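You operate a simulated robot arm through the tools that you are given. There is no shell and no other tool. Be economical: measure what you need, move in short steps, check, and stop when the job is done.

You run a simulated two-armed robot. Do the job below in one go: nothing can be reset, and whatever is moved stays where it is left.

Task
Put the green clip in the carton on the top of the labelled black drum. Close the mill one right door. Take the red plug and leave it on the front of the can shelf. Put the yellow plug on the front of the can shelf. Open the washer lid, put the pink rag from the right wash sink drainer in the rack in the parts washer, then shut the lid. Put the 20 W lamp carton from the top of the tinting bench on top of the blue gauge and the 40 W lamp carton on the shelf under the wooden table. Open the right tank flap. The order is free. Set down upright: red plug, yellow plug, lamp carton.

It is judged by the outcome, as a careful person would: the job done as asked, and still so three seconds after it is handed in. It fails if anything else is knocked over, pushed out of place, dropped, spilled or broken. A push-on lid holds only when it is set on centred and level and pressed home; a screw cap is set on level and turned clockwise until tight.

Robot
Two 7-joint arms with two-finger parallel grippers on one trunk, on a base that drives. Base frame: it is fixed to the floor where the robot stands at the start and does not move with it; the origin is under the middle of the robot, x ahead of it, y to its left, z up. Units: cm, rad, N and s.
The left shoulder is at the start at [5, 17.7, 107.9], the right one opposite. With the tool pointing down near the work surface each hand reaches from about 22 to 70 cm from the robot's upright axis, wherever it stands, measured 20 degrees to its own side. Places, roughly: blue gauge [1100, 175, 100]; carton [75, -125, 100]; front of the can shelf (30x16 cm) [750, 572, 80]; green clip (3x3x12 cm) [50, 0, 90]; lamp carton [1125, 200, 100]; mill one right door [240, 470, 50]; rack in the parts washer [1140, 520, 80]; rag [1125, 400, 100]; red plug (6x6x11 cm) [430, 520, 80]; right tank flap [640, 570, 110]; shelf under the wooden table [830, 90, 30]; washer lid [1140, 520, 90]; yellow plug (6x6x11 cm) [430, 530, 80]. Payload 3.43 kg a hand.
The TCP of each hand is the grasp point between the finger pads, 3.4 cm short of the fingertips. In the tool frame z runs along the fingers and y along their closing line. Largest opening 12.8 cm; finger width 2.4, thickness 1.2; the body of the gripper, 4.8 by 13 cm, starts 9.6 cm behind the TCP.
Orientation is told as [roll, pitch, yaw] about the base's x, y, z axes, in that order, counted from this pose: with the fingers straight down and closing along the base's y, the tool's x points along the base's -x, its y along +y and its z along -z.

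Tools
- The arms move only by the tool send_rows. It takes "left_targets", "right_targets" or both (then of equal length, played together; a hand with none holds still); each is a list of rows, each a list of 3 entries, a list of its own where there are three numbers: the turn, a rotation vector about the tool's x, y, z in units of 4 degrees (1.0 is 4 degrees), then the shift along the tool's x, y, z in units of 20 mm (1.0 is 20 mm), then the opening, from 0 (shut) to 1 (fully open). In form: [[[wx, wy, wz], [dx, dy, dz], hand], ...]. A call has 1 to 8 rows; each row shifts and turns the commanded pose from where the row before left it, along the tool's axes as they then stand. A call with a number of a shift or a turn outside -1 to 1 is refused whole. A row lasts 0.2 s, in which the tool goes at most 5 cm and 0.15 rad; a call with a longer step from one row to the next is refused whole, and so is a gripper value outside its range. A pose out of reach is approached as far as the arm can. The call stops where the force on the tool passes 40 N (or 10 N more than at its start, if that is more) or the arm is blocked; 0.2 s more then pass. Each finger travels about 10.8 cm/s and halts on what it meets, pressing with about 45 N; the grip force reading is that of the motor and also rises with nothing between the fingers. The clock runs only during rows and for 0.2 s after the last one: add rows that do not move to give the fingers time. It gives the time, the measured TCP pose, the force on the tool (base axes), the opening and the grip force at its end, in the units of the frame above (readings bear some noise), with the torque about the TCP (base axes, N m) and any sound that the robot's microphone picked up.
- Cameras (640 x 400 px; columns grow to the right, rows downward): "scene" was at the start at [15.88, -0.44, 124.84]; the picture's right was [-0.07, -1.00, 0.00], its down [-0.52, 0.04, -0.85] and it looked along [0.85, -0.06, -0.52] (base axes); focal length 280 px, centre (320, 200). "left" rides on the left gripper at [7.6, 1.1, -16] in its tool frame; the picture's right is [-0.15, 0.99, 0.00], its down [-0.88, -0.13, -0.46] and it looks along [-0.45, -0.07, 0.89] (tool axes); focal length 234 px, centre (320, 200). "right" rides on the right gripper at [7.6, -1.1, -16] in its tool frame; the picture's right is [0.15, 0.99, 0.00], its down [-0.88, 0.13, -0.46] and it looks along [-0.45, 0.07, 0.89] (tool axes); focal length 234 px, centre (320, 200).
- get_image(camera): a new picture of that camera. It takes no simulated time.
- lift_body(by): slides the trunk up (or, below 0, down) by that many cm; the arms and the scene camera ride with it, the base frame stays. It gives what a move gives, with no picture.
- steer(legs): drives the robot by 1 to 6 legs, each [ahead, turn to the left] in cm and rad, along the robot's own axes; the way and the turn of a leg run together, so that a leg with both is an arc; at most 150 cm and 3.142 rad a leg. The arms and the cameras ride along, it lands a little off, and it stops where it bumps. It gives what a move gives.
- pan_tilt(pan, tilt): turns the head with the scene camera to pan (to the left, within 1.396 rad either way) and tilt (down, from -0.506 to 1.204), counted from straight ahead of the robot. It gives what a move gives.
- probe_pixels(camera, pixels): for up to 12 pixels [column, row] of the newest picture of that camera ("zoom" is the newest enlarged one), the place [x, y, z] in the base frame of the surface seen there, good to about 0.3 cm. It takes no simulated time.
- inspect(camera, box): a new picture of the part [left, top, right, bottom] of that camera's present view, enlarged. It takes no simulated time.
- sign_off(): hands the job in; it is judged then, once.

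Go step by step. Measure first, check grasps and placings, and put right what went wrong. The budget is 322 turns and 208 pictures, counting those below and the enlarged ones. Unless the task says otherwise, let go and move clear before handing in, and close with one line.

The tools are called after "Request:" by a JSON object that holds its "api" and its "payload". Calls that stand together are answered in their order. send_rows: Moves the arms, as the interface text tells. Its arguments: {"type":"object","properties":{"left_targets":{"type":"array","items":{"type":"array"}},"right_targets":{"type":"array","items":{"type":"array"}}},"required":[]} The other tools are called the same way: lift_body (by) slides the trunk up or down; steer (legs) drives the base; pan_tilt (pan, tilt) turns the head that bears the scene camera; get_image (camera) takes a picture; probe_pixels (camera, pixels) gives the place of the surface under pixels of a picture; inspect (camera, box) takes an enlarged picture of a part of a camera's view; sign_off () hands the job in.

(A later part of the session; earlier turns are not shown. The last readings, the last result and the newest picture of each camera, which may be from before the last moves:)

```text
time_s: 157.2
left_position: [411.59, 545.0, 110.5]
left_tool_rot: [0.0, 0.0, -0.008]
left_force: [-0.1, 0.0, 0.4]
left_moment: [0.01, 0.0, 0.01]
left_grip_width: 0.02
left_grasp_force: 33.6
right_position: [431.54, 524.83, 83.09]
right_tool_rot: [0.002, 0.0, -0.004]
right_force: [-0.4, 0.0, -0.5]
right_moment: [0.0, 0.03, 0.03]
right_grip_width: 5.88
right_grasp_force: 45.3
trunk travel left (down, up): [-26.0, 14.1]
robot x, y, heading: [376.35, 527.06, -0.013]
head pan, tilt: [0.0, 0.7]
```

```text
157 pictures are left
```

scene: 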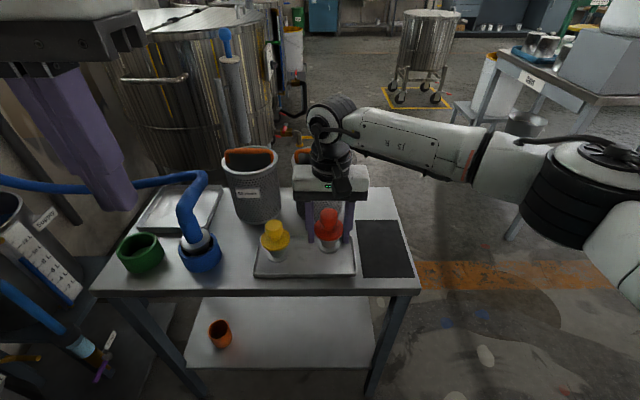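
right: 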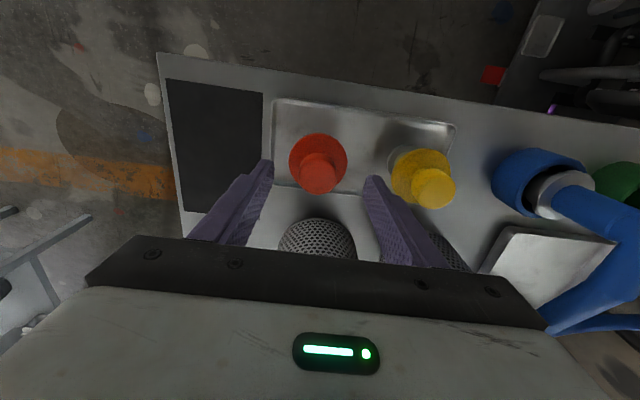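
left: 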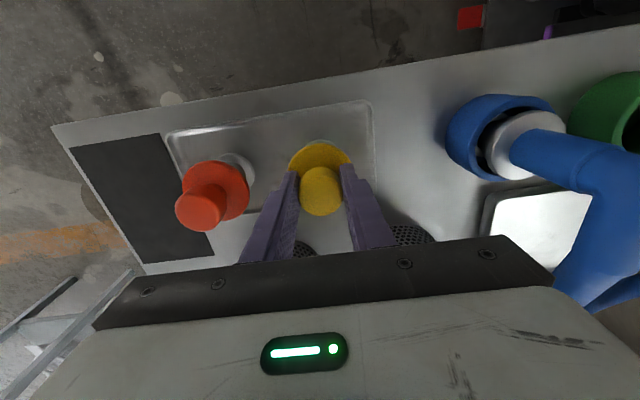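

Red plug is held by its flange and lifting (5.88 cm). Raising and retracting it, then the left hand takes the yellow one.

Request:
{"api": "send_rows", "payload": {"right_targets": [[[0, 0, 0], [0, 0, -1], 0.35], [[0, 0, 0], [0, 0, -1], 0.35], [[0, 0, 0], [0, 0, -1], 0.35], [[0, 0, 0], [0, 0, -1], 0.35], [[0, 0, 0], [0, 0, -1], 0.35], [[0, 0, 0], [0, 0, -1], 0.35], [[0, 0, 0], [0, 0, -1], 0.35], [[0, 0, 0], [0, 0, -1], 0.35]]}}

Request:
{"api": "send_rows", "payload": {"right_targets": [[[0, 0, 0], [0, 0, -1], 0.35], [[0, 0, 0], [0, 0, -1], 0.35], [[0, 0, 0], [0.5, -1, -1], 0.35], [[0, 0, 0], [1, -1, -1], 0.35], [[0, 0, 0], [1, -1, -1], 0.35], [[0, 0, 0], [1, -1, 0], 0.35], [[0, 0, 0], [1, -1, 0], 0.35], [[0, 0, 0], [1, -1, 0], 0.35]]}}

Request:
{"api": "send_rows", "payload": {"right_targets": [[[0, 0, 0], [0.5, -1, 0], 0.35], [[0, 0, 0], [0.5, -1, 0], 0.35], [[0, 0, 0], [0.5, -1, 0], 0.35], [[0, 0, 0], [0.5, -1, 0], 0.35], [[0, 0, 0], [0.5, 0, 0], 0.35], [[0, 0, 0], [0, 0, 0], 0.35], [[0, 0, 0], [0, 0, 0], 0.35], [[0, 0, 0], [0, 0, 0], 0.35]], "left_targets": [[[0, 0, 0], [-1, -0.5, 0], 0.62], [[0, 0, 0], [-1, -0.5, 0], 0.62], [[0, 0, 0], [-1, -0.5, 0], 0.62], [[0, 0, 0], [-1, -0.5, 0], 0.62], [[0, 0, 0], [-1, -0.5, 0], 0.62], [[0, 0, 0], [-1, -0.5, 0], 0.62], [[0, 0, 0], [-1, -0.5, 0], 0.62], [[0, 0, 0], [-1, -0.5, 0], 0.62]]}}

Request:
{"api": "send_rows", "payload": {"left_targets": [[[0, 0, 0], [-1, -0.4, 0], 0.62], [[0, 0, 0], [-0.97, -0.1, 0], 0.62], [[0, 0, 0], [0, 0, 1], 0.62], [[0, 0, 0], [0, 0, 1], 0.62], [[0, 0, 0], [0, 0, 1], 0.62], [[0, 0, 0], [0, 0, 1], 0.62], [[0, 0, 0], [0, 0, 1], 0.62], [[0, 0, 0], [0, 0, 1], 0.62]]}}

Request:
{"api": "get_image", "payload": {"camera": "scene"}}

Request:
{"api": "get_image", "payload": {"camera": "left"}}

```text
time_s: 159.0
left_position: [411.58, 545.0, 110.5]
left_tool_rot: [0.002, 0.002, -0.008]
left_force: [0.6, 1.0, -0.4]
left_moment: [-0.01, -0.03, 0.01]
left_grip_width: 0.0
left_grasp_force: 33.2
right_position: [431.37, 524.96, 99.15]
right_tool_rot: [0.003, 0.0, -0.006]
right_force: [-0.7, -1.2, -2.3]
right_moment: [-0.01, 0.06, 0.01]
right_grip_width: 5.88
right_grasp_force: 44.9
trunk travel left (down, up): [-26.0, 14.1]
robot x, y, heading: [376.63, 526.8, -0.005]
head pan, tilt: [0.0, 0.7]
```

```text
time_s: 160.8
left_position: [411.58, 544.98, 110.54]
left_tool_rot: [0.001, 0.001, -0.005]
left_force: [-0.4, 0.1, 0.7]
left_moment: [0.02, -0.01, -0.02]
left_grip_width: 0.02
left_grasp_force: 32.8
right_position: [420.4, 513.02, 108.98]
right_tool_rot: [0.0, -0.001, -0.006]
right_force: [0.4, 0.5, -1.9]
right_moment: [0.01, -0.02, -0.02]
right_grip_width: 5.9
right_grasp_force: 45.1
trunk travel left (down, up): [-26.0, 14.1]
robot x, y, heading: [376.43, 526.44, -0.005]
head pan, tilt: [0.0, 0.7]
```

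```text
time_s: 162.6
left_position: [427.47, 536.72, 110.65]
left_tool_rot: [-0.002, 0.0, -0.007]
left_force: [0.1, 0.1, -0.4]
left_moment: [0.01, -0.01, 0.01]
left_grip_width: 7.94
left_grasp_force: 0.1
right_position: [415.53, 504.87, 109.06]
right_tool_rot: [0.004, -0.001, -0.007]
right_force: [-0.4, -0.5, -2.5]
right_moment: [0.01, -0.02, 0.02]
right_grip_width: 5.89
right_grasp_force: 45.3
trunk travel left (down, up): [-26.0, 14.1]
robot x, y, heading: [376.42, 527.16, -0.007]
head pan, tilt: [0.0, 0.7]
```

```text
time_s: 164.4
left_position: [431.53, 535.74, 98.52]
left_tool_rot: [-0.001, 0.001, -0.006]
left_force: [-0.2, 0.3, -0.7]
left_moment: [-0.01, 0.01, 0.01]
left_grip_width: 7.93
left_grasp_force: 0.1
right_position: [415.4, 504.89, 109.01]
right_tool_rot: [0.002, 0.001, -0.006]
right_force: [0.3, 0.0, -0.4]
right_moment: [-0.01, 0.03, 0.01]
right_grip_width: 5.88
right_grasp_force: 45.1
trunk travel left (down, up): [-26.0, 14.1]
robot x, y, heading: [376.68, 526.83, -0.008]
head pan, tilt: [0.0, 0.7]
```

```text
156 pictures are left
```

scene: 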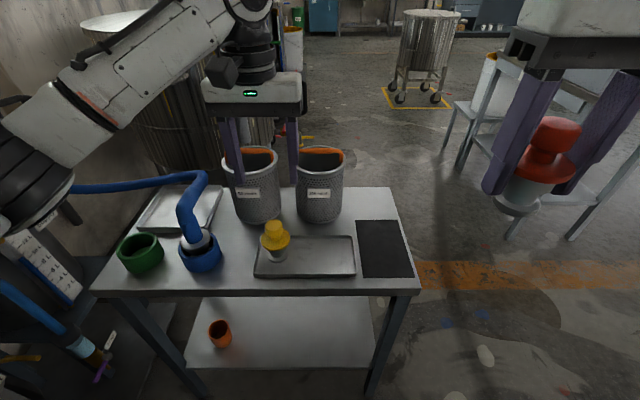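

```text
155 pictures are left
```

left: 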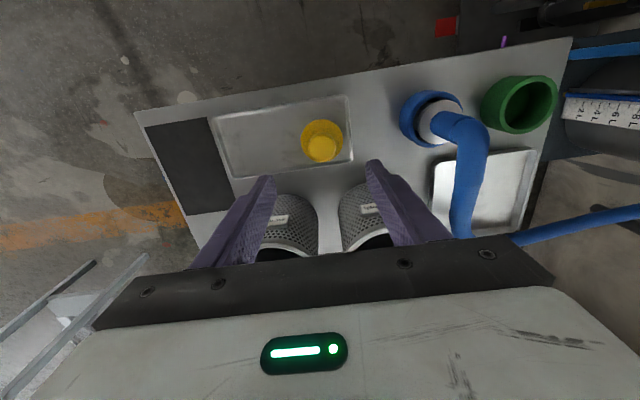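

Red is secure, and yellow is centred under the left hand. Descending 18.4 cm to its flange and gripping.

Request:
{"api": "send_rows", "payload": {"left_targets": [[[0, 0, 0], [0, 0, 1], 0.62], [[0, 0, 0], [0, 0, 1], 0.62], [[0, 0, 0], [0, 0, 1], 0.62], [[0, 0, 0], [0, 0, 1], 0.62], [[0, 0, 0], [0, 0, 1], 0.62], [[0, 0, 0], [0, 0, 1], 0.62], [[0, 0, 0], [0, 0, 1], 0.62], [[0, 0, 0], [0, 0, 1], 0.62]]}}

Request:
{"api": "send_rows", "payload": {"left_targets": [[[0, 0, 0], [0, 0, 1], 0.62], [[0, 0, 0], [0, 0, 0.2], 0.62], [[0, 0, 0], [0, 0, 0], 0.4], [[0, 0, 0], [0, 0, 0], 0.35], [[0, 0, 0], [0, 0, 0], 0.35], [[0, 0, 0], [0, 0, -0.5], 0.35], [[0, 0, 0], [0, 0, -1], 0.35], [[0, 0, 0], [0, 0, -1], 0.35]]}}

Request:
{"api": "send_rows", "payload": {"left_targets": [[[0, 0, 0], [0, 0, -1], 0.35], [[0, 0, 0], [0, 0, -1], 0.35], [[0, 0, 0], [0, 0, -1], 0.35], [[0, 0, 0], [0, 0, -1], 0.35], [[0, 0, 0], [0, 0, -1], 0.35], [[0, 0, 0], [0, 0, -1], 0.35], [[0, 0, 0], [0, 0, -1], 0.35], [[0, 0, 0], [0, 0, -1], 0.35]]}}

Request:
{"api": "send_rows", "payload": {"left_targets": [[[0, 0, 0], [0.5, 0.3, -1], 0.35], [[0, 0, 0], [1, 0.3, -1], 0.35], [[0, 0, 0], [1, 0.3, -1], 0.35], [[0, 0, 0], [1, 0.3, -1], 0.35], [[0, 0, 0], [1, 0.3, 0], 0.35], [[0, 0, 0], [1, 0.3, 0], 0.35], [[0, 0, 0], [1, 0.3, 0], 0.35], [[0, 0, 0], [1, 0.3, 0], 0.35]]}}

Request:
{"api": "get_image", "payload": {"camera": "scene"}}

```text
time_s: 166.2
left_position: [431.49, 535.91, 82.48]
left_tool_rot: [0.0, 0.0, -0.008]
left_force: [0.5, -0.3, 0.1]
left_moment: [-0.03, -0.02, -0.02]
left_grip_width: 7.92
left_grasp_force: 0.1
right_position: [415.45, 504.99, 109.04]
right_tool_rot: [0.002, 0.001, -0.004]
right_force: [0.5, 0.3, -1.7]
right_moment: [-0.01, -0.02, 0.01]
right_grip_width: 5.89
right_grasp_force: 44.6
trunk travel left (down, up): [-26.0, 14.1]
robot x, y, heading: [376.85, 527.0, -0.007]
head pan, tilt: [0.0, 0.7]
```

```text
time_s: 168.0
left_position: [431.45, 535.84, 85.17]
left_tool_rot: [0.0, 0.0, -0.008]
left_force: [-0.2, 0.2, -1.6]
left_moment: [-0.02, 0.03, 0.0]
left_grip_width: 5.9
left_grasp_force: 45.4
right_position: [415.47, 504.96, 108.99]
right_tool_rot: [0.0, -0.001, -0.005]
right_force: [0.4, -0.1, -2.2]
right_moment: [0.01, 0.0, -0.02]
right_grip_width: 5.91
right_grasp_force: 44.9
trunk travel left (down, up): [-26.0, 14.1]
robot x, y, heading: [376.25, 526.73, -0.007]
head pan, tilt: [0.0, 0.7]
```

```text
time_s: 169.8
left_position: [431.37, 535.86, 101.19]
left_tool_rot: [0.0, 0.002, -0.009]
left_force: [-0.6, 0.8, -1.6]
left_moment: [-0.01, -0.03, -0.03]
left_grip_width: 5.86
left_grasp_force: 45.0
right_position: [415.39, 505.08, 108.98]
right_tool_rot: [0.001, 0.0, -0.005]
right_force: [-0.7, 0.6, -2.2]
right_moment: [0.02, 0.0, -0.03]
right_grip_width: 5.87
right_grasp_force: 45.4
trunk travel left (down, up): [-26.0, 14.1]
robot x, y, heading: [376.39, 526.89, -0.003]
head pan, tilt: [0.0, 0.7]
```

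```text
time_s: 171.6
left_position: [416.54, 540.89, 109.01]
left_tool_rot: [0.002, 0.0, -0.008]
left_force: [0.4, -0.7, -1.7]
left_moment: [0.02, 0.01, -0.03]
left_grip_width: 5.88
left_grasp_force: 45.3
right_position: [415.43, 505.02, 108.97]
right_tool_rot: [0.002, 0.0, -0.007]
right_force: [0.2, 0.1, -1.6]
right_moment: [-0.04, 0.02, 0.01]
right_grip_width: 5.87
right_grasp_force: 44.5
trunk travel left (down, up): [-26.0, 14.1]
robot x, y, heading: [376.62, 527.03, -0.001]
head pan, tilt: [0.0, 0.7]
```

```text
154 pictures are left
```

scene: 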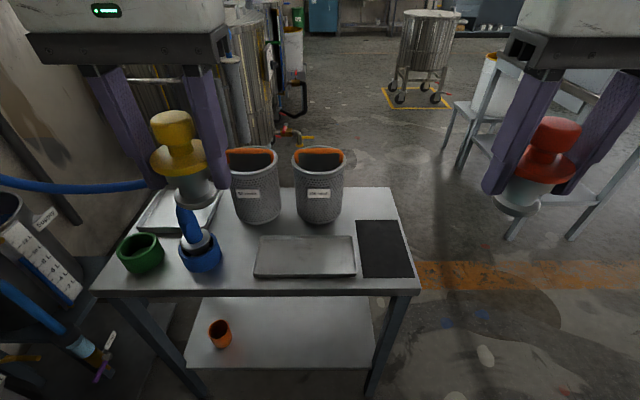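

Both plugs are held upright. Measuring obstacles (right-hand stand at (510,235), cart at (430,100)) before driving toward the can shelf.

Request:
{"api": "probe_pixels", "payload": {"camera": "scene", "pixels": [[510, 237], [570, 240], [462, 165], [445, 140], [445, 105], [390, 100], [480, 140], [300, 140], [560, 60]]}}

Request:
{"api": "steer", "payload": {"legs": [[-40, 0], [0, -0.9]]}}

Request:
{"api": "pan_tilt", "payload": {"pan": 0.5, "tilt": 0.3}}

Request:
{"api": "get_image", "payload": {"camera": "scene"}}

```text
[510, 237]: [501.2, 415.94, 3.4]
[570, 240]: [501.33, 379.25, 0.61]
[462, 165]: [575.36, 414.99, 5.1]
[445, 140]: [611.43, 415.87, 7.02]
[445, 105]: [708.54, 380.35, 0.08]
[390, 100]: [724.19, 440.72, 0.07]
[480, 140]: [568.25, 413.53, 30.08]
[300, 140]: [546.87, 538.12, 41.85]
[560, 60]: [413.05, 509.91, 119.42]
```

```text
time_s: 176.5
left_position: [371.56, 503.51, 109.11]
left_tool_rot: [0.001, -0.001, -0.935]
left_force: [-0.4, 0.2, -2.3]
left_moment: [0.03, -0.01, 0.03]
left_grip_width: 5.88
left_grasp_force: 44.8
right_position: [342.22, 482.91, 109.0]
right_tool_rot: [0.002, 0.002, -0.934]
right_force: [1.3, -0.1, -2.1]
right_moment: [-0.01, 0.01, 0.01]
right_grip_width: 5.86
right_grasp_force: 45.5
trunk travel left (down, up): [-26.0, 14.1]
robot x, y, heading: [336.2, 527.14, -0.935]
head pan, tilt: [0.0, 0.7]
```

```text
time_s: 177.4
left_position: [371.48, 503.55, 109.12]
left_tool_rot: [0.0, 0.0, -0.936]
left_force: [-1.4, -0.1, -1.5]
left_moment: [0.03, 0.01, -0.01]
left_grip_width: 5.89
left_grasp_force: 45.5
right_position: [342.41, 482.97, 109.09]
right_tool_rot: [0.002, 0.0, -0.934]
right_force: [0.0, 0.5, -1.8]
right_moment: [-0.01, 0.01, 0.01]
right_grip_width: 5.9
right_grasp_force: 45.2
trunk travel left (down, up): [-26.0, 14.1]
robot x, y, heading: [336.58, 527.53, -0.935]
head pan, tilt: [0.499, 0.3]
```

```text
153 pictures are left
```

scene: 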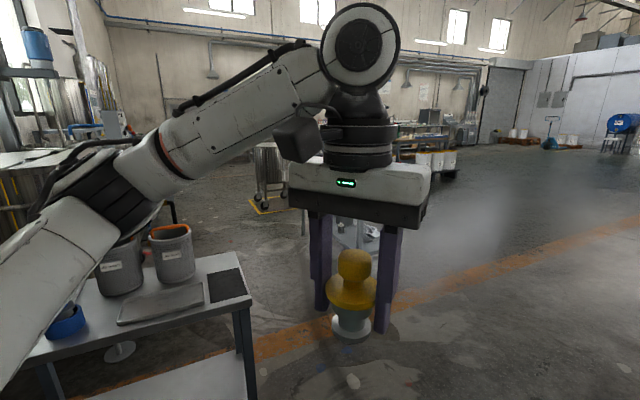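

The stand occupies x 501–600, y 379–416, so I take the lane at y≈460. Driving there and facing +x.

Request:
{"api": "steer", "payload": {"legs": [[83, 0], [0, 0.935]]}}

Request:
{"api": "pan_tilt", "payload": {"pan": 0.0, "tilt": 0.3}}

Request:
{"api": "get_image", "payload": {"camera": "scene"}}

```text
time_s: 184.2
left_position: [426.05, 474.91, 109.07]
left_tool_rot: [0.0, 0.001, -0.007]
left_force: [0.3, 1.6, -2.4]
left_moment: [-0.01, 0.02, -0.02]
left_grip_width: 5.84
left_grasp_force: 45.2
right_position: [425.09, 439.05, 109.06]
right_tool_rot: [0.002, -0.002, -0.006]
right_force: [-0.2, -0.3, -1.7]
right_moment: [0.02, 0.03, -0.01]
right_grip_width: 5.86
right_grasp_force: 45.0
trunk travel left (down, up): [-26.0, 14.1]
robot x, y, heading: [385.97, 461.14, -0.008]
head pan, tilt: [0.499, 0.3]
```

```text
time_s: 185.1
left_position: [426.1, 474.74, 109.03]
left_tool_rot: [0.0, -0.001, -0.008]
left_force: [0.3, -0.1, -2.4]
left_moment: [-0.02, 0.01, 0.03]
left_grip_width: 5.91
left_grasp_force: 44.6
right_position: [425.01, 438.99, 109.12]
right_tool_rot: [0.002, -0.001, -0.006]
right_force: [-0.9, 0.3, -1.2]
right_moment: [0.0, 0.02, -0.01]
right_grip_width: 5.9
right_grasp_force: 45.3
trunk travel left (down, up): [-26.0, 14.1]
robot x, y, heading: [386.45, 461.24, -0.009]
head pan, tilt: [0.0, 0.3]
```

```text
152 pictures are left
```

scene: 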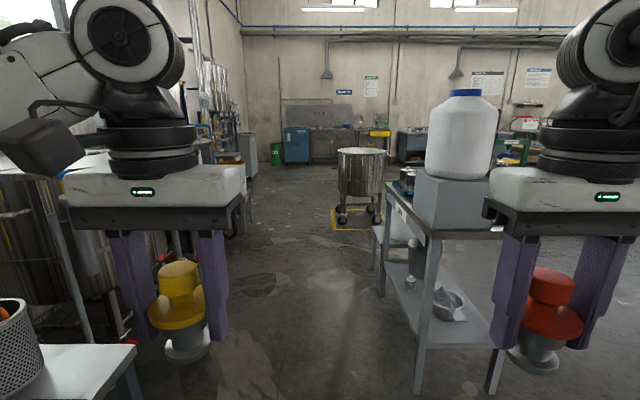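

The jug at (460,130) stands near the lane; I'll measure its left edge and the arm elbows.

Request:
{"api": "probe_pixels", "payload": {"camera": "scene", "pixels": [[432, 140], [460, 130], [415, 200], [388, 190], [412, 240], [340, 190], [360, 225], [100, 30], [60, 120], [620, 30], [215, 140], [235, 150]]}}

Request:
{"api": "pan_tilt", "payload": {"pan": -1.2, "tilt": 0.3}}

Request:
{"api": "get_image", "payload": {"camera": "scene"}}

```text
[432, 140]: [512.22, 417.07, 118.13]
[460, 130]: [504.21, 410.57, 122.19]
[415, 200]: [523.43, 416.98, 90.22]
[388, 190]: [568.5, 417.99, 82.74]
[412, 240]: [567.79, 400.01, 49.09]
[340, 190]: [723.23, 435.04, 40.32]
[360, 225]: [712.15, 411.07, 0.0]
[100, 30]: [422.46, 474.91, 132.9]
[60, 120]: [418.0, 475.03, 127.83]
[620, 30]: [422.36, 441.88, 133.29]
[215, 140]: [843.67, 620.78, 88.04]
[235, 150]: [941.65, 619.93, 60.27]
```

```text
time_s: 186.5
left_position: [426.06, 474.78, 109.21]
left_tool_rot: [0.0, 0.0, -0.008]
left_force: [-0.2, 0.2, -1.3]
left_moment: [0.03, 0.02, 0.01]
left_grip_width: 5.87
left_grasp_force: 45.4
right_position: [424.97, 439.03, 109.03]
right_tool_rot: [0.001, 0.001, -0.004]
right_force: [-0.7, 0.1, -2.0]
right_moment: [-0.02, 0.02, 0.01]
right_grip_width: 5.89
right_grasp_force: 44.8
trunk travel left (down, up): [-26.0, 14.1]
robot x, y, heading: [386.1, 460.98, -0.004]
head pan, tilt: [-1.201, 0.3]
```

```text
151 pictures are left
```

scene: 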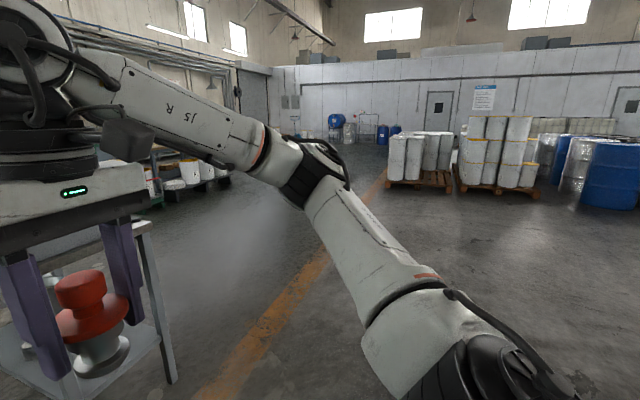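

Request:
{"api": "probe_pixels", "payload": {"camera": "scene", "pixels": [[315, 165], [340, 165], [300, 195], [280, 155], [345, 185]]}}

```text
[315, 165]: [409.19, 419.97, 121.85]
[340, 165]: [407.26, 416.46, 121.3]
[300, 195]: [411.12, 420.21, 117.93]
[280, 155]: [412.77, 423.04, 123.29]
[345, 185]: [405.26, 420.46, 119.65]
```

The right elbow (y≈414, z≈120) would graze the jug (y to 417), so I'll go around south of the stand along y≈315.

Request:
{"api": "steer", "payload": {"legs": [[0, -1.566], [145, 0], [0, 1.57], [130, 0], [130, 0]]}}

Request:
{"api": "pan_tilt", "payload": {"pan": 0.9, "tilt": 0.2}}

Request:
{"api": "get_image", "payload": {"camera": "scene"}}

```text
time_s: 213.8
left_position: [688.28, 330.68, 109.11]
left_tool_rot: [-0.001, -0.001, 0.011]
left_force: [0.2, 0.0, -1.5]
left_moment: [0.01, 0.0, -0.01]
left_grip_width: 5.89
left_grasp_force: 45.0
right_position: [687.87, 294.95, 109.04]
right_tool_rot: [0.002, -0.001, 0.012]
right_force: [-0.2, -1.1, -1.0]
right_moment: [0.02, 0.02, -0.01]
right_grip_width: 5.89
right_grasp_force: 45.1
trunk travel left (down, up): [-26.0, 14.1]
robot x, y, heading: [648.41, 315.98, 0.012]
head pan, tilt: [-1.201, 0.3]
```

```text
time_s: 215.8
left_position: [688.13, 330.76, 109.07]
left_tool_rot: [0.0, 0.002, 0.01]
left_force: [0.5, 0.2, -1.4]
left_moment: [0.03, 0.03, 0.0]
left_grip_width: 5.87
left_grasp_force: 45.1
right_position: [687.86, 294.91, 109.0]
right_tool_rot: [0.002, 0.0, 0.014]
right_force: [-0.1, 0.2, -1.3]
right_moment: [0.01, 0.01, 0.03]
right_grip_width: 5.89
right_grasp_force: 45.3
trunk travel left (down, up): [-26.0, 14.1]
robot x, y, heading: [649.28, 316.05, 0.011]
head pan, tilt: [0.901, 0.201]
```

```text
150 pictures are left
```

scene: 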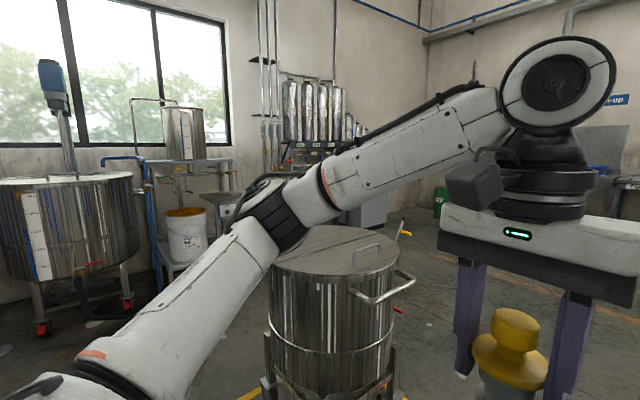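

Arm blocks the view; turning the robot to face +y.

Request:
{"api": "steer", "payload": {"legs": [[0, 1.4]]}}

Request:
{"api": "pan_tilt", "payload": {"pan": 0.0, "tilt": 0.2}}

Request:
{"api": "get_image", "payload": {"camera": "scene"}}

```text
time_s: 219.6
left_position: [641.99, 358.04, 109.06]
left_tool_rot: [0.0, 0.0, 1.387]
left_force: [0.1, -0.1, -1.5]
left_moment: [-0.01, 0.0, 0.03]
left_grip_width: 5.86
left_grasp_force: 45.2
right_position: [676.95, 350.72, 109.09]
right_tool_rot: [0.001, 0.0, 1.388]
right_force: [0.5, 0.3, -1.7]
right_moment: [-0.03, -0.01, 0.03]
right_grip_width: 5.93
right_grasp_force: 45.1
trunk travel left (down, up): [-26.0, 14.1]
robot x, y, heading: [649.07, 316.45, 1.392]
head pan, tilt: [0.901, 0.201]
```

```text
time_s: 220.8
left_position: [642.04, 357.96, 109.17]
left_tool_rot: [0.0, 0.0, 1.387]
left_force: [-0.1, -0.1, -1.3]
left_moment: [0.01, 0.01, 0.0]
left_grip_width: 5.85
left_grasp_force: 45.2
right_position: [676.99, 350.75, 109.03]
right_tool_rot: [0.002, -0.001, 1.388]
right_force: [0.6, -0.5, -1.3]
right_moment: [0.02, 0.0, -0.01]
right_grip_width: 5.91
right_grasp_force: 45.3
trunk travel left (down, up): [-26.0, 14.1]
robot x, y, heading: [648.53, 316.41, 1.392]
head pan, tilt: [0.0, 0.201]
```

```text
149 pictures are left
```

scene: 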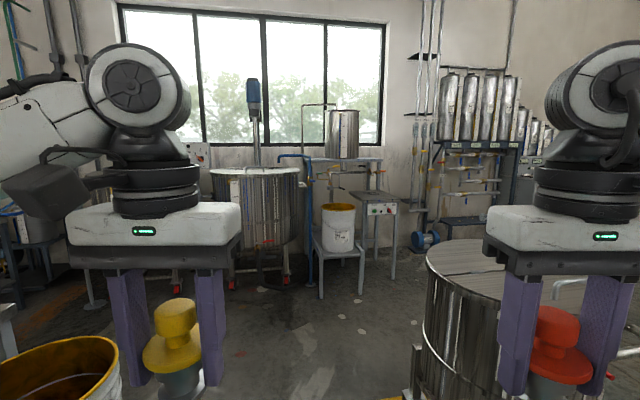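

Measuring the candidates: filling stand (380,205), stool with bucket (335,225), tank (260,190).

Request:
{"api": "inspect", "payload": {"camera": "scene", "box": [190, 60, 450, 300]}}

Request:
{"api": "probe_pixels", "payload": {"camera": "scene", "pixels": [[380, 208], [360, 195], [340, 270], [340, 160], [260, 170], [255, 240], [467, 245], [450, 300], [425, 240], [60, 360], [390, 270], [340, 205]]}}

```text
1.67 times, centred on (320, 180) of scene
```

zoom: 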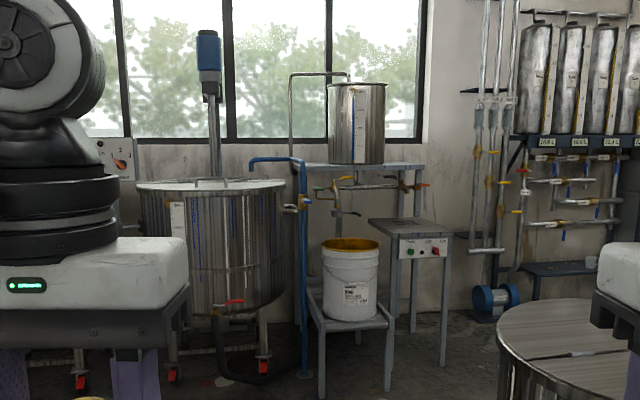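

```text
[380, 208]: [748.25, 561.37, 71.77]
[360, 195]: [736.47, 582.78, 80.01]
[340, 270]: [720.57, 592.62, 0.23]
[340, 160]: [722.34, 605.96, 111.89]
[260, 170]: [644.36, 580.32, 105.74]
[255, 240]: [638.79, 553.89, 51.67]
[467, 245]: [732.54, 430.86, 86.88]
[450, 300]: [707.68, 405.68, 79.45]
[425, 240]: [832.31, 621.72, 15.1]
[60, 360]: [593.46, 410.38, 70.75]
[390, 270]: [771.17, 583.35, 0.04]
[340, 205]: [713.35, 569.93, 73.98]
```

The can shelf is the small table with the control box (top z≈80, x 735–770, y 562+). I'll go up x≈650 to y≈482, then along to x≈752 and face it.

Request:
{"api": "steer", "payload": {"legs": [[0, 0.18], [84, 0], [82, 0]]}}

Request:
{"api": "steer", "payload": {"legs": [[0, -1.57], [101, 0], [0, 1.57]]}}

Request:
{"api": "pan_tilt", "payload": {"pan": 0.0, "tilt": 0.45}}

Request:
{"api": "get_image", "payload": {"camera": "scene"}}

```text
time_s: 229.9
left_position: [634.83, 521.27, 109.08]
left_tool_rot: [0.002, 0.004, 1.572]
left_force: [-0.2, -0.9, -2.0]
left_moment: [-0.02, 0.0, 0.02]
left_grip_width: 5.88
left_grasp_force: 44.9
right_position: [670.7, 520.49, 109.1]
right_tool_rot: [0.0, 0.0, 1.576]
right_force: [-0.3, 0.7, -1.1]
right_moment: [0.01, -0.01, -0.02]
right_grip_width: 5.89
right_grasp_force: 45.2
trunk travel left (down, up): [-26.0, 14.1]
robot x, y, heading: [649.05, 481.43, 1.572]
head pan, tilt: [0.0, 0.201]
```

```text
time_s: 242.6
left_position: [732.71, 525.76, 109.14]
left_tool_rot: [0.0, 0.001, 1.619]
left_force: [-0.3, -0.4, -0.8]
left_moment: [-0.01, 0.0, 0.0]
left_grip_width: 5.85
left_grasp_force: 45.1
right_position: [768.38, 526.54, 109.0]
right_tool_rot: [0.002, -0.001, 1.622]
right_force: [-0.3, 0.4, -2.1]
right_moment: [-0.01, 0.01, -0.03]
right_grip_width: 5.9
right_grasp_force: 45.0
trunk travel left (down, up): [-26.0, 14.1]
robot x, y, heading: [748.84, 486.73, 1.626]
head pan, tilt: [0.0, 0.201]
```

```text
time_s: 243.3
left_position: [732.61, 525.63, 109.17]
left_tool_rot: [0.0, -0.001, 1.621]
left_force: [-0.6, 0.2, -1.5]
left_moment: [0.0, -0.01, 0.0]
left_grip_width: 5.86
left_grasp_force: 45.0
right_position: [768.45, 526.67, 108.95]
right_tool_rot: [0.001, -0.001, 1.622]
right_force: [-0.6, 0.8, -1.8]
right_moment: [-0.04, -0.01, 0.01]
right_grip_width: 5.88
right_grasp_force: 45.2
trunk travel left (down, up): [-26.0, 14.1]
robot x, y, heading: [748.7, 486.19, 1.619]
head pan, tilt: [0.0, 0.45]
```

```text
147 pictures are left
```

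scene: 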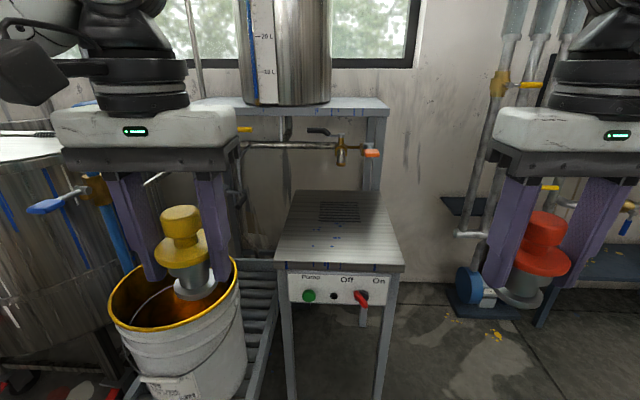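

The shelf top spans px (277,265)–(403,265) in front to (290,192)–(380,192) behind. Measuring.

Request:
{"api": "probe_pixels", "payload": {"camera": "scene", "pixels": [[280, 262], [400, 262], [293, 195], [378, 195], [340, 240], [310, 255], [372, 255], [362, 298], [340, 160], [372, 153], [180, 300], [340, 212]]}}

```text
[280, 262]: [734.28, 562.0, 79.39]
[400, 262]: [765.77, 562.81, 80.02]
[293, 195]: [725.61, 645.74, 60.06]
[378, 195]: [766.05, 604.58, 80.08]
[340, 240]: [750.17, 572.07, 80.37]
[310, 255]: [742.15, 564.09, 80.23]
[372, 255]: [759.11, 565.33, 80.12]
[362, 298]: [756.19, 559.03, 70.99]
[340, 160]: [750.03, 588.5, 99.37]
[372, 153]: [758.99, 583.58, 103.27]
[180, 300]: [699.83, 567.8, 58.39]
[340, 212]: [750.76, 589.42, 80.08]
```

Shelf top: x 734–766, y 562–605, z 80.1; tap at y≥583. Targets: yellow (741.5,571.5), red (758.5,571.5). Driving 15 cm ahead and moving both hands over.

Request:
{"api": "steer", "payload": {"legs": [[15, 0]]}}

Request:
{"api": "send_rows", "payload": {"left_targets": [[[0, 0, 0], [-1, -0.3, 0], 0.35], [[0, 0, 0], [-1, -0.3, 0], 0.35], [[0, 0, 0], [-1, -0.3, 0], 0.35], [[0, 0, 0], [-1, -0.3, 0], 0.35], [[0, 0, 0], [-1, -0.3, 0], 0.35], [[0, 0, 0], [-1, -0.3, 0], 0.35], [[0, 0, 0], [-1, -0.3, 0], 0.35], [[0, 0, 0], [-1, -0.3, 0], 0.35]], "right_targets": [[[0, 0, 0], [-1, 0.2, 0], 0.35], [[0, 0, 0], [-1, 0.2, 0], 0.35], [[0, 0, 0], [-1, 0.2, 0], 0.35], [[0, 0, 0], [-1, 0.2, 0], 0.35], [[0, 0, 0], [-1, 0.2, 0], 0.35], [[0, 0, 0], [-1, 0.2, 0], 0.35], [[0, 0, 0], [-1, 0.2, 0], 0.35], [[0, 0, 0], [-1, 0.2, 0], 0.35]]}}

```text
time_s: 244.7
left_position: [732.04, 541.06, 109.08]
left_tool_rot: [0.0, 0.002, 1.619]
left_force: [-0.2, -0.4, -2.1]
left_moment: [-0.07, -0.01, -0.02]
left_grip_width: 5.86
left_grasp_force: 45.6
right_position: [767.78, 541.9, 109.08]
right_tool_rot: [0.003, -0.001, 1.622]
right_force: [-0.9, 0.0, -0.9]
right_moment: [-0.02, 0.0, 0.03]
right_grip_width: 5.89
right_grasp_force: 44.7
trunk travel left (down, up): [-26.0, 14.1]
robot x, y, heading: [747.6, 501.76, 1.622]
head pan, tilt: [0.0, 0.45]
```

```text
time_s: 246.5
left_position: [735.91, 557.18, 109.09]
left_tool_rot: [0.0, 0.001, 1.618]
left_force: [0.0, 0.9, -0.8]
left_moment: [-0.06, 0.0, 0.01]
left_grip_width: 5.86
left_grasp_force: 45.1
right_position: [763.62, 557.71, 108.84]
right_tool_rot: [0.002, 0.0, 1.62]
right_force: [0.0, 0.3, -1.7]
right_moment: [0.0, 0.01, 0.0]
right_grip_width: 5.88
right_grasp_force: 44.9
trunk travel left (down, up): [-26.0, 14.1]
robot x, y, heading: [747.86, 501.4, 1.618]
head pan, tilt: [0.0, 0.45]
```

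Request:
{"api": "send_rows", "payload": {"left_targets": [[[0, 0, 0], [-1, -0.45, 0], 0.35], [[0, 0, 0], [-1, -0.45, 0], 0.35], [[0, 0, 0], [-1, -0.45, 0], 0.35], [[0, 0, 0], [-1, -0.45, 0], 0.35], [[0, 0, 0], [-1, -0.45, 0], 0.35], [[0, 0, 0], [-1, -0.45, 0], 0.35], [[0, 0, 0], [-1, -0.45, 0], 0.35]], "right_targets": [[[0, 0, 0], [-1, 0.3, 0], 0.35], [[0, 0, 0], [-1, 0.3, 0], 0.35], [[0, 0, 0], [-1, 0.3, 0], 0.35], [[0, 0, 0], [-1, 0.3, 0], 0.35], [[0, 0, 0], [-1, 0.3, 0], 0.35], [[0, 0, 0], [-1, 0.3, 0], 0.35], [[0, 0, 0], [-1, 0.3, 0], 0.35]]}}

Request:
{"api": "get_image", "payload": {"camera": "scene"}}

Request:
{"api": "get_image", "payload": {"camera": "right"}}

```text
time_s: 248.1
left_position: [737.12, 560.16, 109.16]
left_tool_rot: [-0.001, -0.001, 1.617]
left_force: [-0.5, 0.4, -1.7]
left_moment: [-0.01, -0.02, -0.01]
left_grip_width: 5.87
left_grasp_force: 44.6
left hand out of reach, approached as far as the arm can: row 2, 3, 4, 5, 6, 7
right_position: [761.58, 563.41, 108.57]
right_tool_rot: [0.0, 0.001, 1.621]
right_force: [1.3, -0.2, -1.4]
right_moment: [0.0, 0.01, 0.01]
right_grip_width: 5.88
right_grasp_force: 44.9
right hand out of reach, approached as far as the arm can: row 4, 5, 6, 7
trunk travel left (down, up): [-26.0, 14.1]
robot x, y, heading: [748.15, 501.74, 1.624]
head pan, tilt: [0.0, 0.45]
```

```text
146 pictures are left
```

scene: 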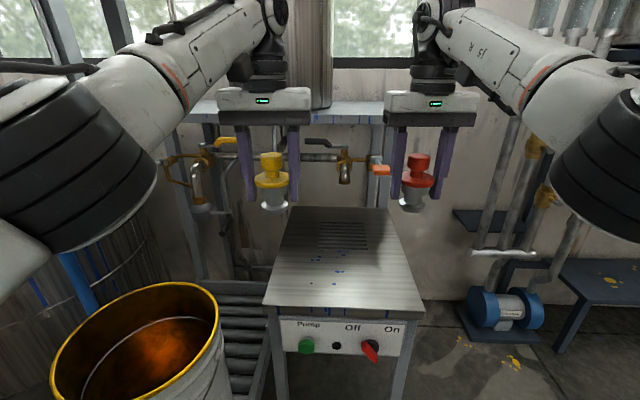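

```text
145 pictures are left
```

right: 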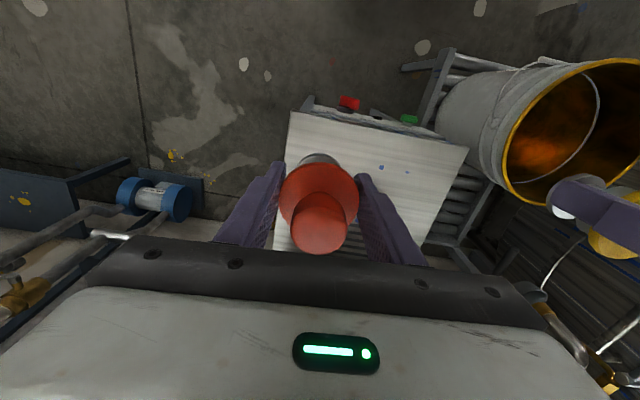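

Hands reached their limit short of the target; driving 10 cm closer.

Request:
{"api": "steer", "payload": {"legs": [[10, 0]]}}

Request:
{"api": "send_rows", "payload": {"left_targets": [[[0, 0, 0], [0, -0.5, 0], 0.35], [[0, 0, 0], [0, -0.5, 0], 0.35], [[0, 0, 0], [0, -0.5, 0], 0.35], [[0, 0, 0], [0, -0.5, 0], 0.35], [[0, 0, 0], [0, -0.5, 1], 0.35], [[0, 0, 0], [0, 0, 1], 0.35], [[0, 0, 0], [0, 0, 1], 0.35], [[0, 0, 0], [0, 0, 1], 0.35]], "right_targets": [[[0, 0, 0], [0, 0.2, 0], 0.35], [[0, 0, 0], [0, 0.2, 0], 0.35], [[0, 0, 0], [0, 0.2, 0], 0.35], [[0, 0, 0], [0, 0.2, 0], 0.35], [[0, 0, 0], [0, 0.2, 0], 0.35], [[0, 0, 0], [0, 0, 0], 0.35], [[0, 0, 0], [0, 0, 0], 0.35], [[0, 0, 0], [0, 0, 0], 0.35]]}}

```text
time_s: 249.3
left_position: [736.69, 569.99, 109.14]
left_tool_rot: [0.0, -0.001, 1.619]
left_force: [0.8, 0.0, -1.7]
left_moment: [-0.06, -0.03, 0.0]
left_grip_width: 5.86
left_grasp_force: 45.4
right_position: [761.16, 573.32, 108.43]
right_tool_rot: [0.002, 0.0, 1.621]
right_force: [0.0, -0.2, -1.9]
right_moment: [-0.08, 0.01, -0.01]
right_grip_width: 5.9
right_grasp_force: 44.8
trunk travel left (down, up): [-26.0, 14.1]
robot x, y, heading: [747.34, 511.66, 1.618]
head pan, tilt: [0.0, 0.45]
```

```text
time_s: 251.1
left_position: [741.37, 569.34, 100.58]
left_tool_rot: [-0.002, -0.002, 1.619]
left_force: [0.6, -0.4, -1.2]
left_moment: [0.0, 0.0, 0.0]
left_grip_width: 5.87
left_grasp_force: 45.1
left hand out of reach, approached as far as the arm can: row 2
right_position: [759.02, 572.78, 108.53]
right_tool_rot: [0.001, 0.0, 1.62]
right_force: [0.2, -1.3, -1.5]
right_moment: [0.0, 0.02, 0.03]
right_grip_width: 5.89
right_grasp_force: 45.2
right hand out of reach, approached as far as the arm can: row 5
trunk travel left (down, up): [-26.0, 14.1]
robot x, y, heading: [747.52, 511.45, 1.62]
head pan, tilt: [0.0, 0.45]
```

Left hand over (741.4,569.3). Lowering the yellow plug to just above the shelf.

Request:
{"api": "send_rows", "payload": {"left_targets": [[[0, 0, 0], [-0.2, 0, 1], 0.35], [[0, 0, 0], [-0.2, 0, 1], 0.35], [[0, 0, 0], [-0.2, 0, 1], 0.35], [[0, 0, 0], [-0.2, 0, 1], 0.35], [[0, 0, 0], [0, 0, 1], 0.35], [[0, 0, 0], [0, 0, 1], 0.35], [[0, 0, 0], [0, 0, 0.8], 0.35]]}}

Request:
{"api": "get_image", "payload": {"camera": "scene"}}

```text
time_s: 252.7
left_position: [741.07, 571.1, 86.93]
left_tool_rot: [0.0, 0.0, 1.618]
left_force: [0.5, -0.3, -1.0]
left_moment: [-0.03, -0.04, 0.01]
left_grip_width: 5.84
left_grasp_force: 44.7
right_position: [759.07, 572.71, 108.46]
right_tool_rot: [0.003, -0.001, 1.619]
right_force: [0.3, -0.1, -1.8]
right_moment: [0.0, 0.0, 0.01]
right_grip_width: 5.91
right_grasp_force: 45.4
trunk travel left (down, up): [-26.0, 14.1]
robot x, y, heading: [747.39, 511.27, 1.62]
head pan, tilt: [0.0, 0.45]
```

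```text
144 pictures are left
```

scene: 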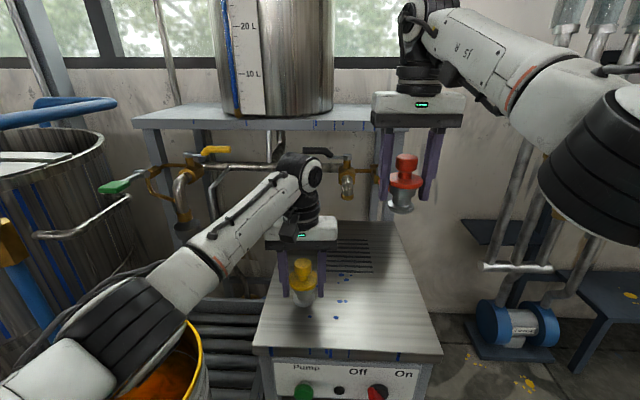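

Yellow is just above the top. Easing down in 3 mm steps.

Request:
{"api": "send_rows", "payload": {"left_targets": [[[0, 0, 0], [0, 0, 0.15], 0.35], [[0, 0, 0], [0, 0, 0.15], 0.35], [[0, 0, 0], [0, 0, 0.15], 0.35], [[0, 0, 0], [0, 0, 0], 0.35]]}}

Request:
{"api": "inspect", "payload": {"camera": "scene", "box": [250, 220, 360, 340]}}

```text
time_s: 253.7
left_position: [741.02, 571.03, 86.19]
left_tool_rot: [0.001, 0.0, 1.617]
left_force: [-0.4, -0.1, -1.9]
left_moment: [-0.03, 0.05, -0.01]
left_grip_width: 5.88
left_grasp_force: 45.6
right_position: [759.0, 572.74, 108.48]
right_tool_rot: [0.002, -0.001, 1.62]
right_force: [-0.7, -0.7, -0.7]
right_moment: [0.03, 0.02, 0.01]
right_grip_width: 5.86
right_grasp_force: 44.9
trunk travel left (down, up): [-26.0, 14.1]
robot x, y, heading: [747.32, 511.8, 1.615]
head pan, tilt: [0.0, 0.45]
```

```text
3.33 times, centred on (305, 280) of scene
```

zoom: 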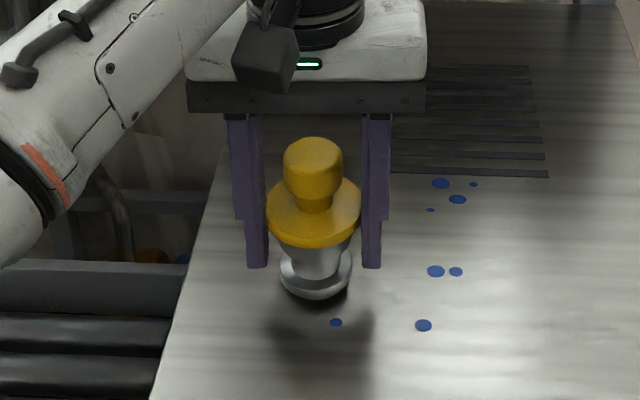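

Request:
{"api": "send_rows", "payload": {"left_targets": [[[0, 0, 0], [0, 0, 0.12], 0.35], [[0, 0, 0], [0, 0, 0.12], 0.35], [[0, 0, 0], [0, 0, 0.12], 0.35], [[0, 0, 0], [0, 0, 0], 0.35]]}}

Request:
{"api": "inspect", "payload": {"camera": "scene", "box": [250, 220, 360, 340]}}

```text
time_s: 254.7
left_position: [741.11, 571.03, 85.51]
left_tool_rot: [0.0, -0.005, 1.617]
left_force: [-2.4, 0.7, 10.6]
left_moment: [-0.09, 0.05, -0.02]
left_grip_width: 5.85
left_grasp_force: 45.2
right_position: [759.11, 572.7, 108.64]
right_tool_rot: [0.002, -0.002, 1.619]
right_force: [-0.8, 0.4, -1.7]
right_moment: [-0.01, 0.0, 0.01]
right_grip_width: 5.87
right_grasp_force: 45.6
trunk travel left (down, up): [-26.0, 14.1]
robot x, y, heading: [747.41, 511.33, 1.622]
head pan, tilt: [0.0, 0.45]
```

```text
3.33 times, centred on (305, 280) of scene
```

zoom: 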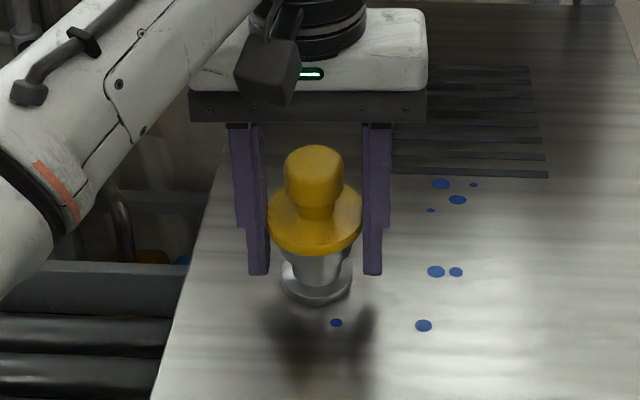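

Contact is made at 85.5 (10.6 N upward). Releasing yellow and raising.

Request:
{"api": "send_rows", "payload": {"left_targets": [[[0, 0, 0], [0, 0, 0], 0.45], [[0, 0, 0], [0, 0, 0], 0.6], [[0, 0, 0], [0, 0, 0], 0.6], [[0, 0, 0], [0, 0, -0.5], 0.6], [[0, 0, 0], [0, 0, -1], 0.6], [[0, 0, 0], [0, 0, -1], 0.6], [[0, 0, 0], [0, 0, -1], 0.6], [[0, 0, 0], [0, 0, -1], 0.6]]}}

Request:
{"api": "send_rows", "payload": {"left_targets": [[[0, 0, 0], [0, 0, -1], 0.6], [[0, 0, 0], [0.3, 0.3, -1], 0.6], [[0, 0, 0], [1, 0.5, -1], 0.6], [[0, 0, 0], [1, 0.5, -1], 0.6], [[0, 0, 0], [1, 0.5, 0], 0.6], [[0, 0, 0], [1, 0.5, 0], 0.6], [[0, 0, 0], [1, 0.5, 0], 0.6], [[0, 0, 0], [1, 0.5, 0], 0.6]]}}

Request:
{"api": "get_image", "payload": {"camera": "scene"}}

```text
time_s: 256.5
left_position: [741.13, 570.91, 94.42]
left_tool_rot: [-0.001, 0.001, 1.617]
left_force: [-0.6, 0.2, 0.7]
left_moment: [-0.01, 0.01, -0.01]
left_grip_width: 7.68
left_grasp_force: 0.0
right_position: [758.97, 572.79, 108.6]
right_tool_rot: [0.002, 0.0, 1.619]
right_force: [0.1, 0.7, -1.9]
right_moment: [-0.01, -0.01, 0.0]
right_grip_width: 5.9
right_grasp_force: 45.4
trunk travel left (down, up): [-26.0, 14.1]
robot x, y, heading: [747.43, 511.67, 1.623]
head pan, tilt: [0.0, 0.45]
```

```text
time_s: 258.3
left_position: [734.91, 558.08, 102.45]
left_tool_rot: [0.0, 0.0, 1.617]
left_force: [1.1, -0.2, -0.4]
left_moment: [0.0, -0.03, 0.03]
left_grip_width: 7.68
left_grasp_force: 0.1
right_position: [758.93, 572.78, 108.45]
right_tool_rot: [0.002, -0.001, 1.62]
right_force: [0.2, 0.4, -0.6]
right_moment: [0.02, -0.03, 0.0]
right_grip_width: 5.88
right_grasp_force: 44.4
trunk travel left (down, up): [-26.0, 14.1]
robot x, y, heading: [747.07, 511.45, 1.617]
head pan, tilt: [0.0, 0.45]
```

```text
141 pictures are left
```

scene: 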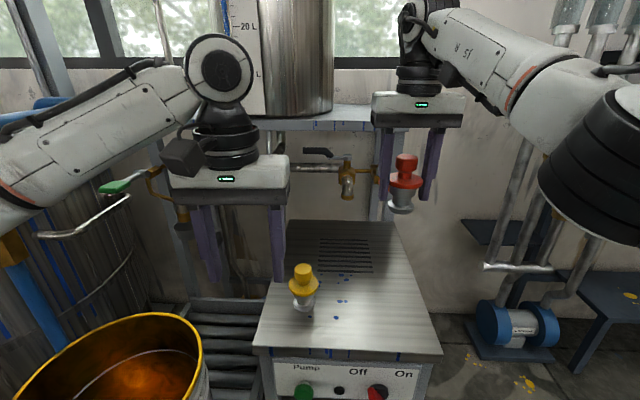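

Yellow stands upright on the front. Lowering red at (759,572.8).

Request:
{"api": "send_rows", "payload": {"right_targets": [[[0, 0, 0], [0.1, 0, 1], 0.35], [[0, 0, 0], [0.1, 0, 1], 0.35], [[0, 0, 0], [0.1, 0, 1], 0.35], [[0, 0, 0], [0.1, 0, 1], 0.35], [[0, 0, 0], [0.1, 0, 1], 0.35], [[0, 0, 0], [0.1, 0, 1], 0.35], [[0, 0, 0], [0, 0, 1], 0.35], [[0, 0, 0], [0, 0, 1], 0.35]]}}

Request:
{"api": "send_rows", "payload": {"right_targets": [[[0, 0, 0], [0, 0, 1], 0.35], [[0, 0, 0], [0, 0, 1], 0.35], [[0, 0, 0], [0, 0, 0.8], 0.35], [[0, 0, 0], [0, 0, 0], 0.35]]}}

Request:
{"api": "send_rows", "payload": {"right_targets": [[[0, 0, 0], [0, 0, 0.15], 0.35], [[0, 0, 0], [0, 0, 0.15], 0.35], [[0, 0, 0], [0, 0, 0], 0.35]]}}

Request:
{"api": "get_image", "payload": {"camera": "scene"}}

```text
time_s: 260.1
left_position: [734.91, 557.95, 102.46]
left_tool_rot: [0.001, 0.0, 1.617]
left_force: [-0.1, -0.3, -0.1]
left_moment: [-0.02, -0.04, -0.01]
left_grip_width: 7.69
left_grasp_force: 0.1
right_position: [759.11, 571.58, 92.69]
right_tool_rot: [0.001, 0.0, 1.619]
right_force: [0.7, -0.8, -0.8]
right_moment: [-0.01, 0.0, 0.01]
right_grip_width: 5.87
right_grasp_force: 44.7
trunk travel left (down, up): [-26.0, 14.1]
robot x, y, heading: [747.32, 511.33, 1.624]
head pan, tilt: [0.0, 0.45]
```

```text
time_s: 261.1
left_position: [734.98, 558.03, 102.51]
left_tool_rot: [-0.001, 0.001, 1.616]
left_force: [-0.3, 0.3, 0.2]
left_moment: [-0.04, 0.01, 0.01]
left_grip_width: 7.68
left_grasp_force: 0.1
right_position: [759.04, 571.49, 86.78]
right_tool_rot: [0.001, 0.0, 1.619]
right_force: [0.7, -0.9, -2.3]
right_moment: [-0.01, -0.01, 0.01]
right_grip_width: 5.91
right_grasp_force: 45.5
trunk travel left (down, up): [-26.0, 14.1]
robot x, y, heading: [747.05, 511.17, 1.619]
head pan, tilt: [0.0, 0.45]
```

```text
time_s: 261.9
left_position: [735.03, 557.94, 102.51]
left_tool_rot: [0.0, 0.001, 1.618]
left_force: [1.1, 0.7, 0.2]
left_moment: [-0.02, -0.01, 0.0]
left_grip_width: 7.69
left_grasp_force: 0.0
right_position: [758.97, 571.51, 86.24]
right_tool_rot: [0.001, 0.001, 1.619]
right_force: [0.0, 0.3, -1.4]
right_moment: [-0.02, 0.02, -0.03]
right_grip_width: 5.92
right_grasp_force: 45.0
trunk travel left (down, up): [-26.0, 14.1]
robot x, y, heading: [747.66, 511.57, 1.619]
head pan, tilt: [0.0, 0.45]
```

```text
140 pictures are left
```

scene: 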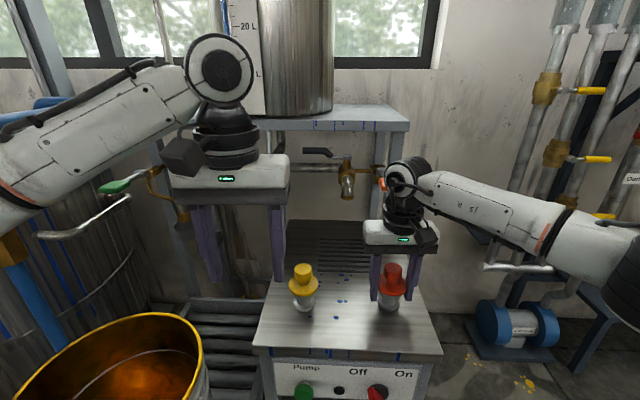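

Easing the last 6 mm, releasing, and raising.

Request:
{"api": "send_rows", "payload": {"right_targets": [[[0, 0, 0], [0, 0, 0.12], 0.35], [[0, 0, 0], [0, 0, 0.12], 0.35], [[0, 0, 0], [0, 0, 0.1], 0.35], [[0, 0, 0], [0, 0, 0], 0.35]]}}

Request:
{"api": "send_rows", "payload": {"right_targets": [[[0, 0, 0], [0, 0, 0], 0.45], [[0, 0, 0], [0, 0, 0], 0.6], [[0, 0, 0], [0, 0, 0], 0.6], [[0, 0, 0], [0, 0, -0.5], 0.6], [[0, 0, 0], [0, 0, -1], 0.6], [[0, 0, 0], [0, 0, -1], 0.6], [[0, 0, 0], [0, 0, -1], 0.6], [[0, 0, 0], [0, 0, -1], 0.6]]}}

Request:
{"api": "send_rows", "payload": {"right_targets": [[[0, 0, 0], [0, 0, -1], 0.6], [[0, 0, 0], [0.3, -0.3, -1], 0.6], [[0, 0, 0], [1, -0.5, -1], 0.6], [[0, 0, 0], [1, -0.5, -1], 0.6], [[0, 0, 0], [1, -0.5, 0], 0.6], [[0, 0, 0], [1, -0.5, 0], 0.6], [[0, 0, 0], [1, -0.5, 0], 0.6], [[0, 0, 0], [1, -0.5, 0], 0.6]]}}

Request:
{"api": "get_image", "payload": {"camera": "scene"}}

```text
time_s: 262.9
left_position: [734.92, 557.98, 102.52]
left_tool_rot: [0.0, -0.001, 1.617]
left_force: [0.2, -0.3, -0.5]
left_moment: [-0.02, -0.01, -0.02]
left_grip_width: 7.69
left_grasp_force: 0.1
right_position: [759.01, 571.58, 85.67]
right_tool_rot: [0.0, -0.001, 1.618]
right_force: [0.2, 1.7, 1.4]
right_moment: [0.03, 0.08, 0.01]
right_grip_width: 5.9
right_grasp_force: 45.2
trunk travel left (down, up): [-26.0, 14.1]
robot x, y, heading: [747.68, 511.77, 1.62]
head pan, tilt: [0.0, 0.45]
```

```text
time_s: 264.7
left_position: [734.96, 557.97, 102.54]
left_tool_rot: [0.0, 0.0, 1.618]
left_force: [-0.2, -0.1, 0.2]
left_moment: [0.0, 0.01, 0.01]
left_grip_width: 7.66
left_grasp_force: 0.1
right_position: [759.03, 571.52, 94.79]
right_tool_rot: [0.001, 0.001, 1.622]
right_force: [0.3, 0.5, -0.3]
right_moment: [0.03, -0.01, 0.03]
right_grip_width: 7.67
right_grasp_force: 0.1
trunk travel left (down, up): [-26.0, 14.1]
robot x, y, heading: [746.84, 511.01, 1.62]
head pan, tilt: [0.0, 0.45]
```

```text
time_s: 266.5
left_position: [735.01, 557.97, 102.49]
left_tool_rot: [0.0, -0.002, 1.617]
left_force: [-0.2, 0.2, 0.6]
left_moment: [0.01, 0.0, 0.01]
left_grip_width: 7.69
left_grasp_force: 0.0
right_position: [766.25, 559.22, 102.51]
right_tool_rot: [0.001, -0.001, 1.62]
right_force: [-0.5, -0.8, -0.4]
right_moment: [0.01, 0.0, -0.02]
right_grip_width: 7.68
right_grasp_force: 0.0
trunk travel left (down, up): [-26.0, 14.1]
robot x, y, heading: [747.35, 511.56, 1.624]
head pan, tilt: [0.0, 0.45]
```

```text
139 pictures are left
```

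scene: 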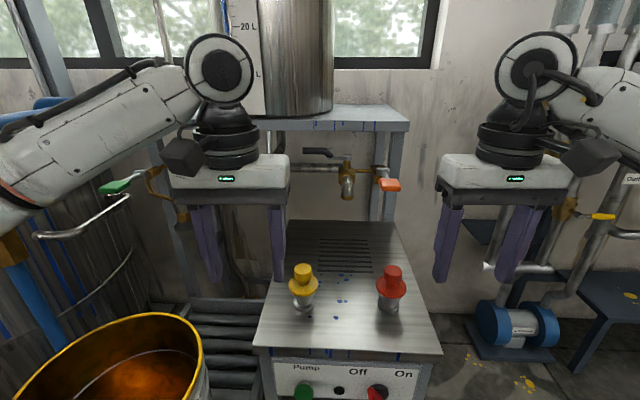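

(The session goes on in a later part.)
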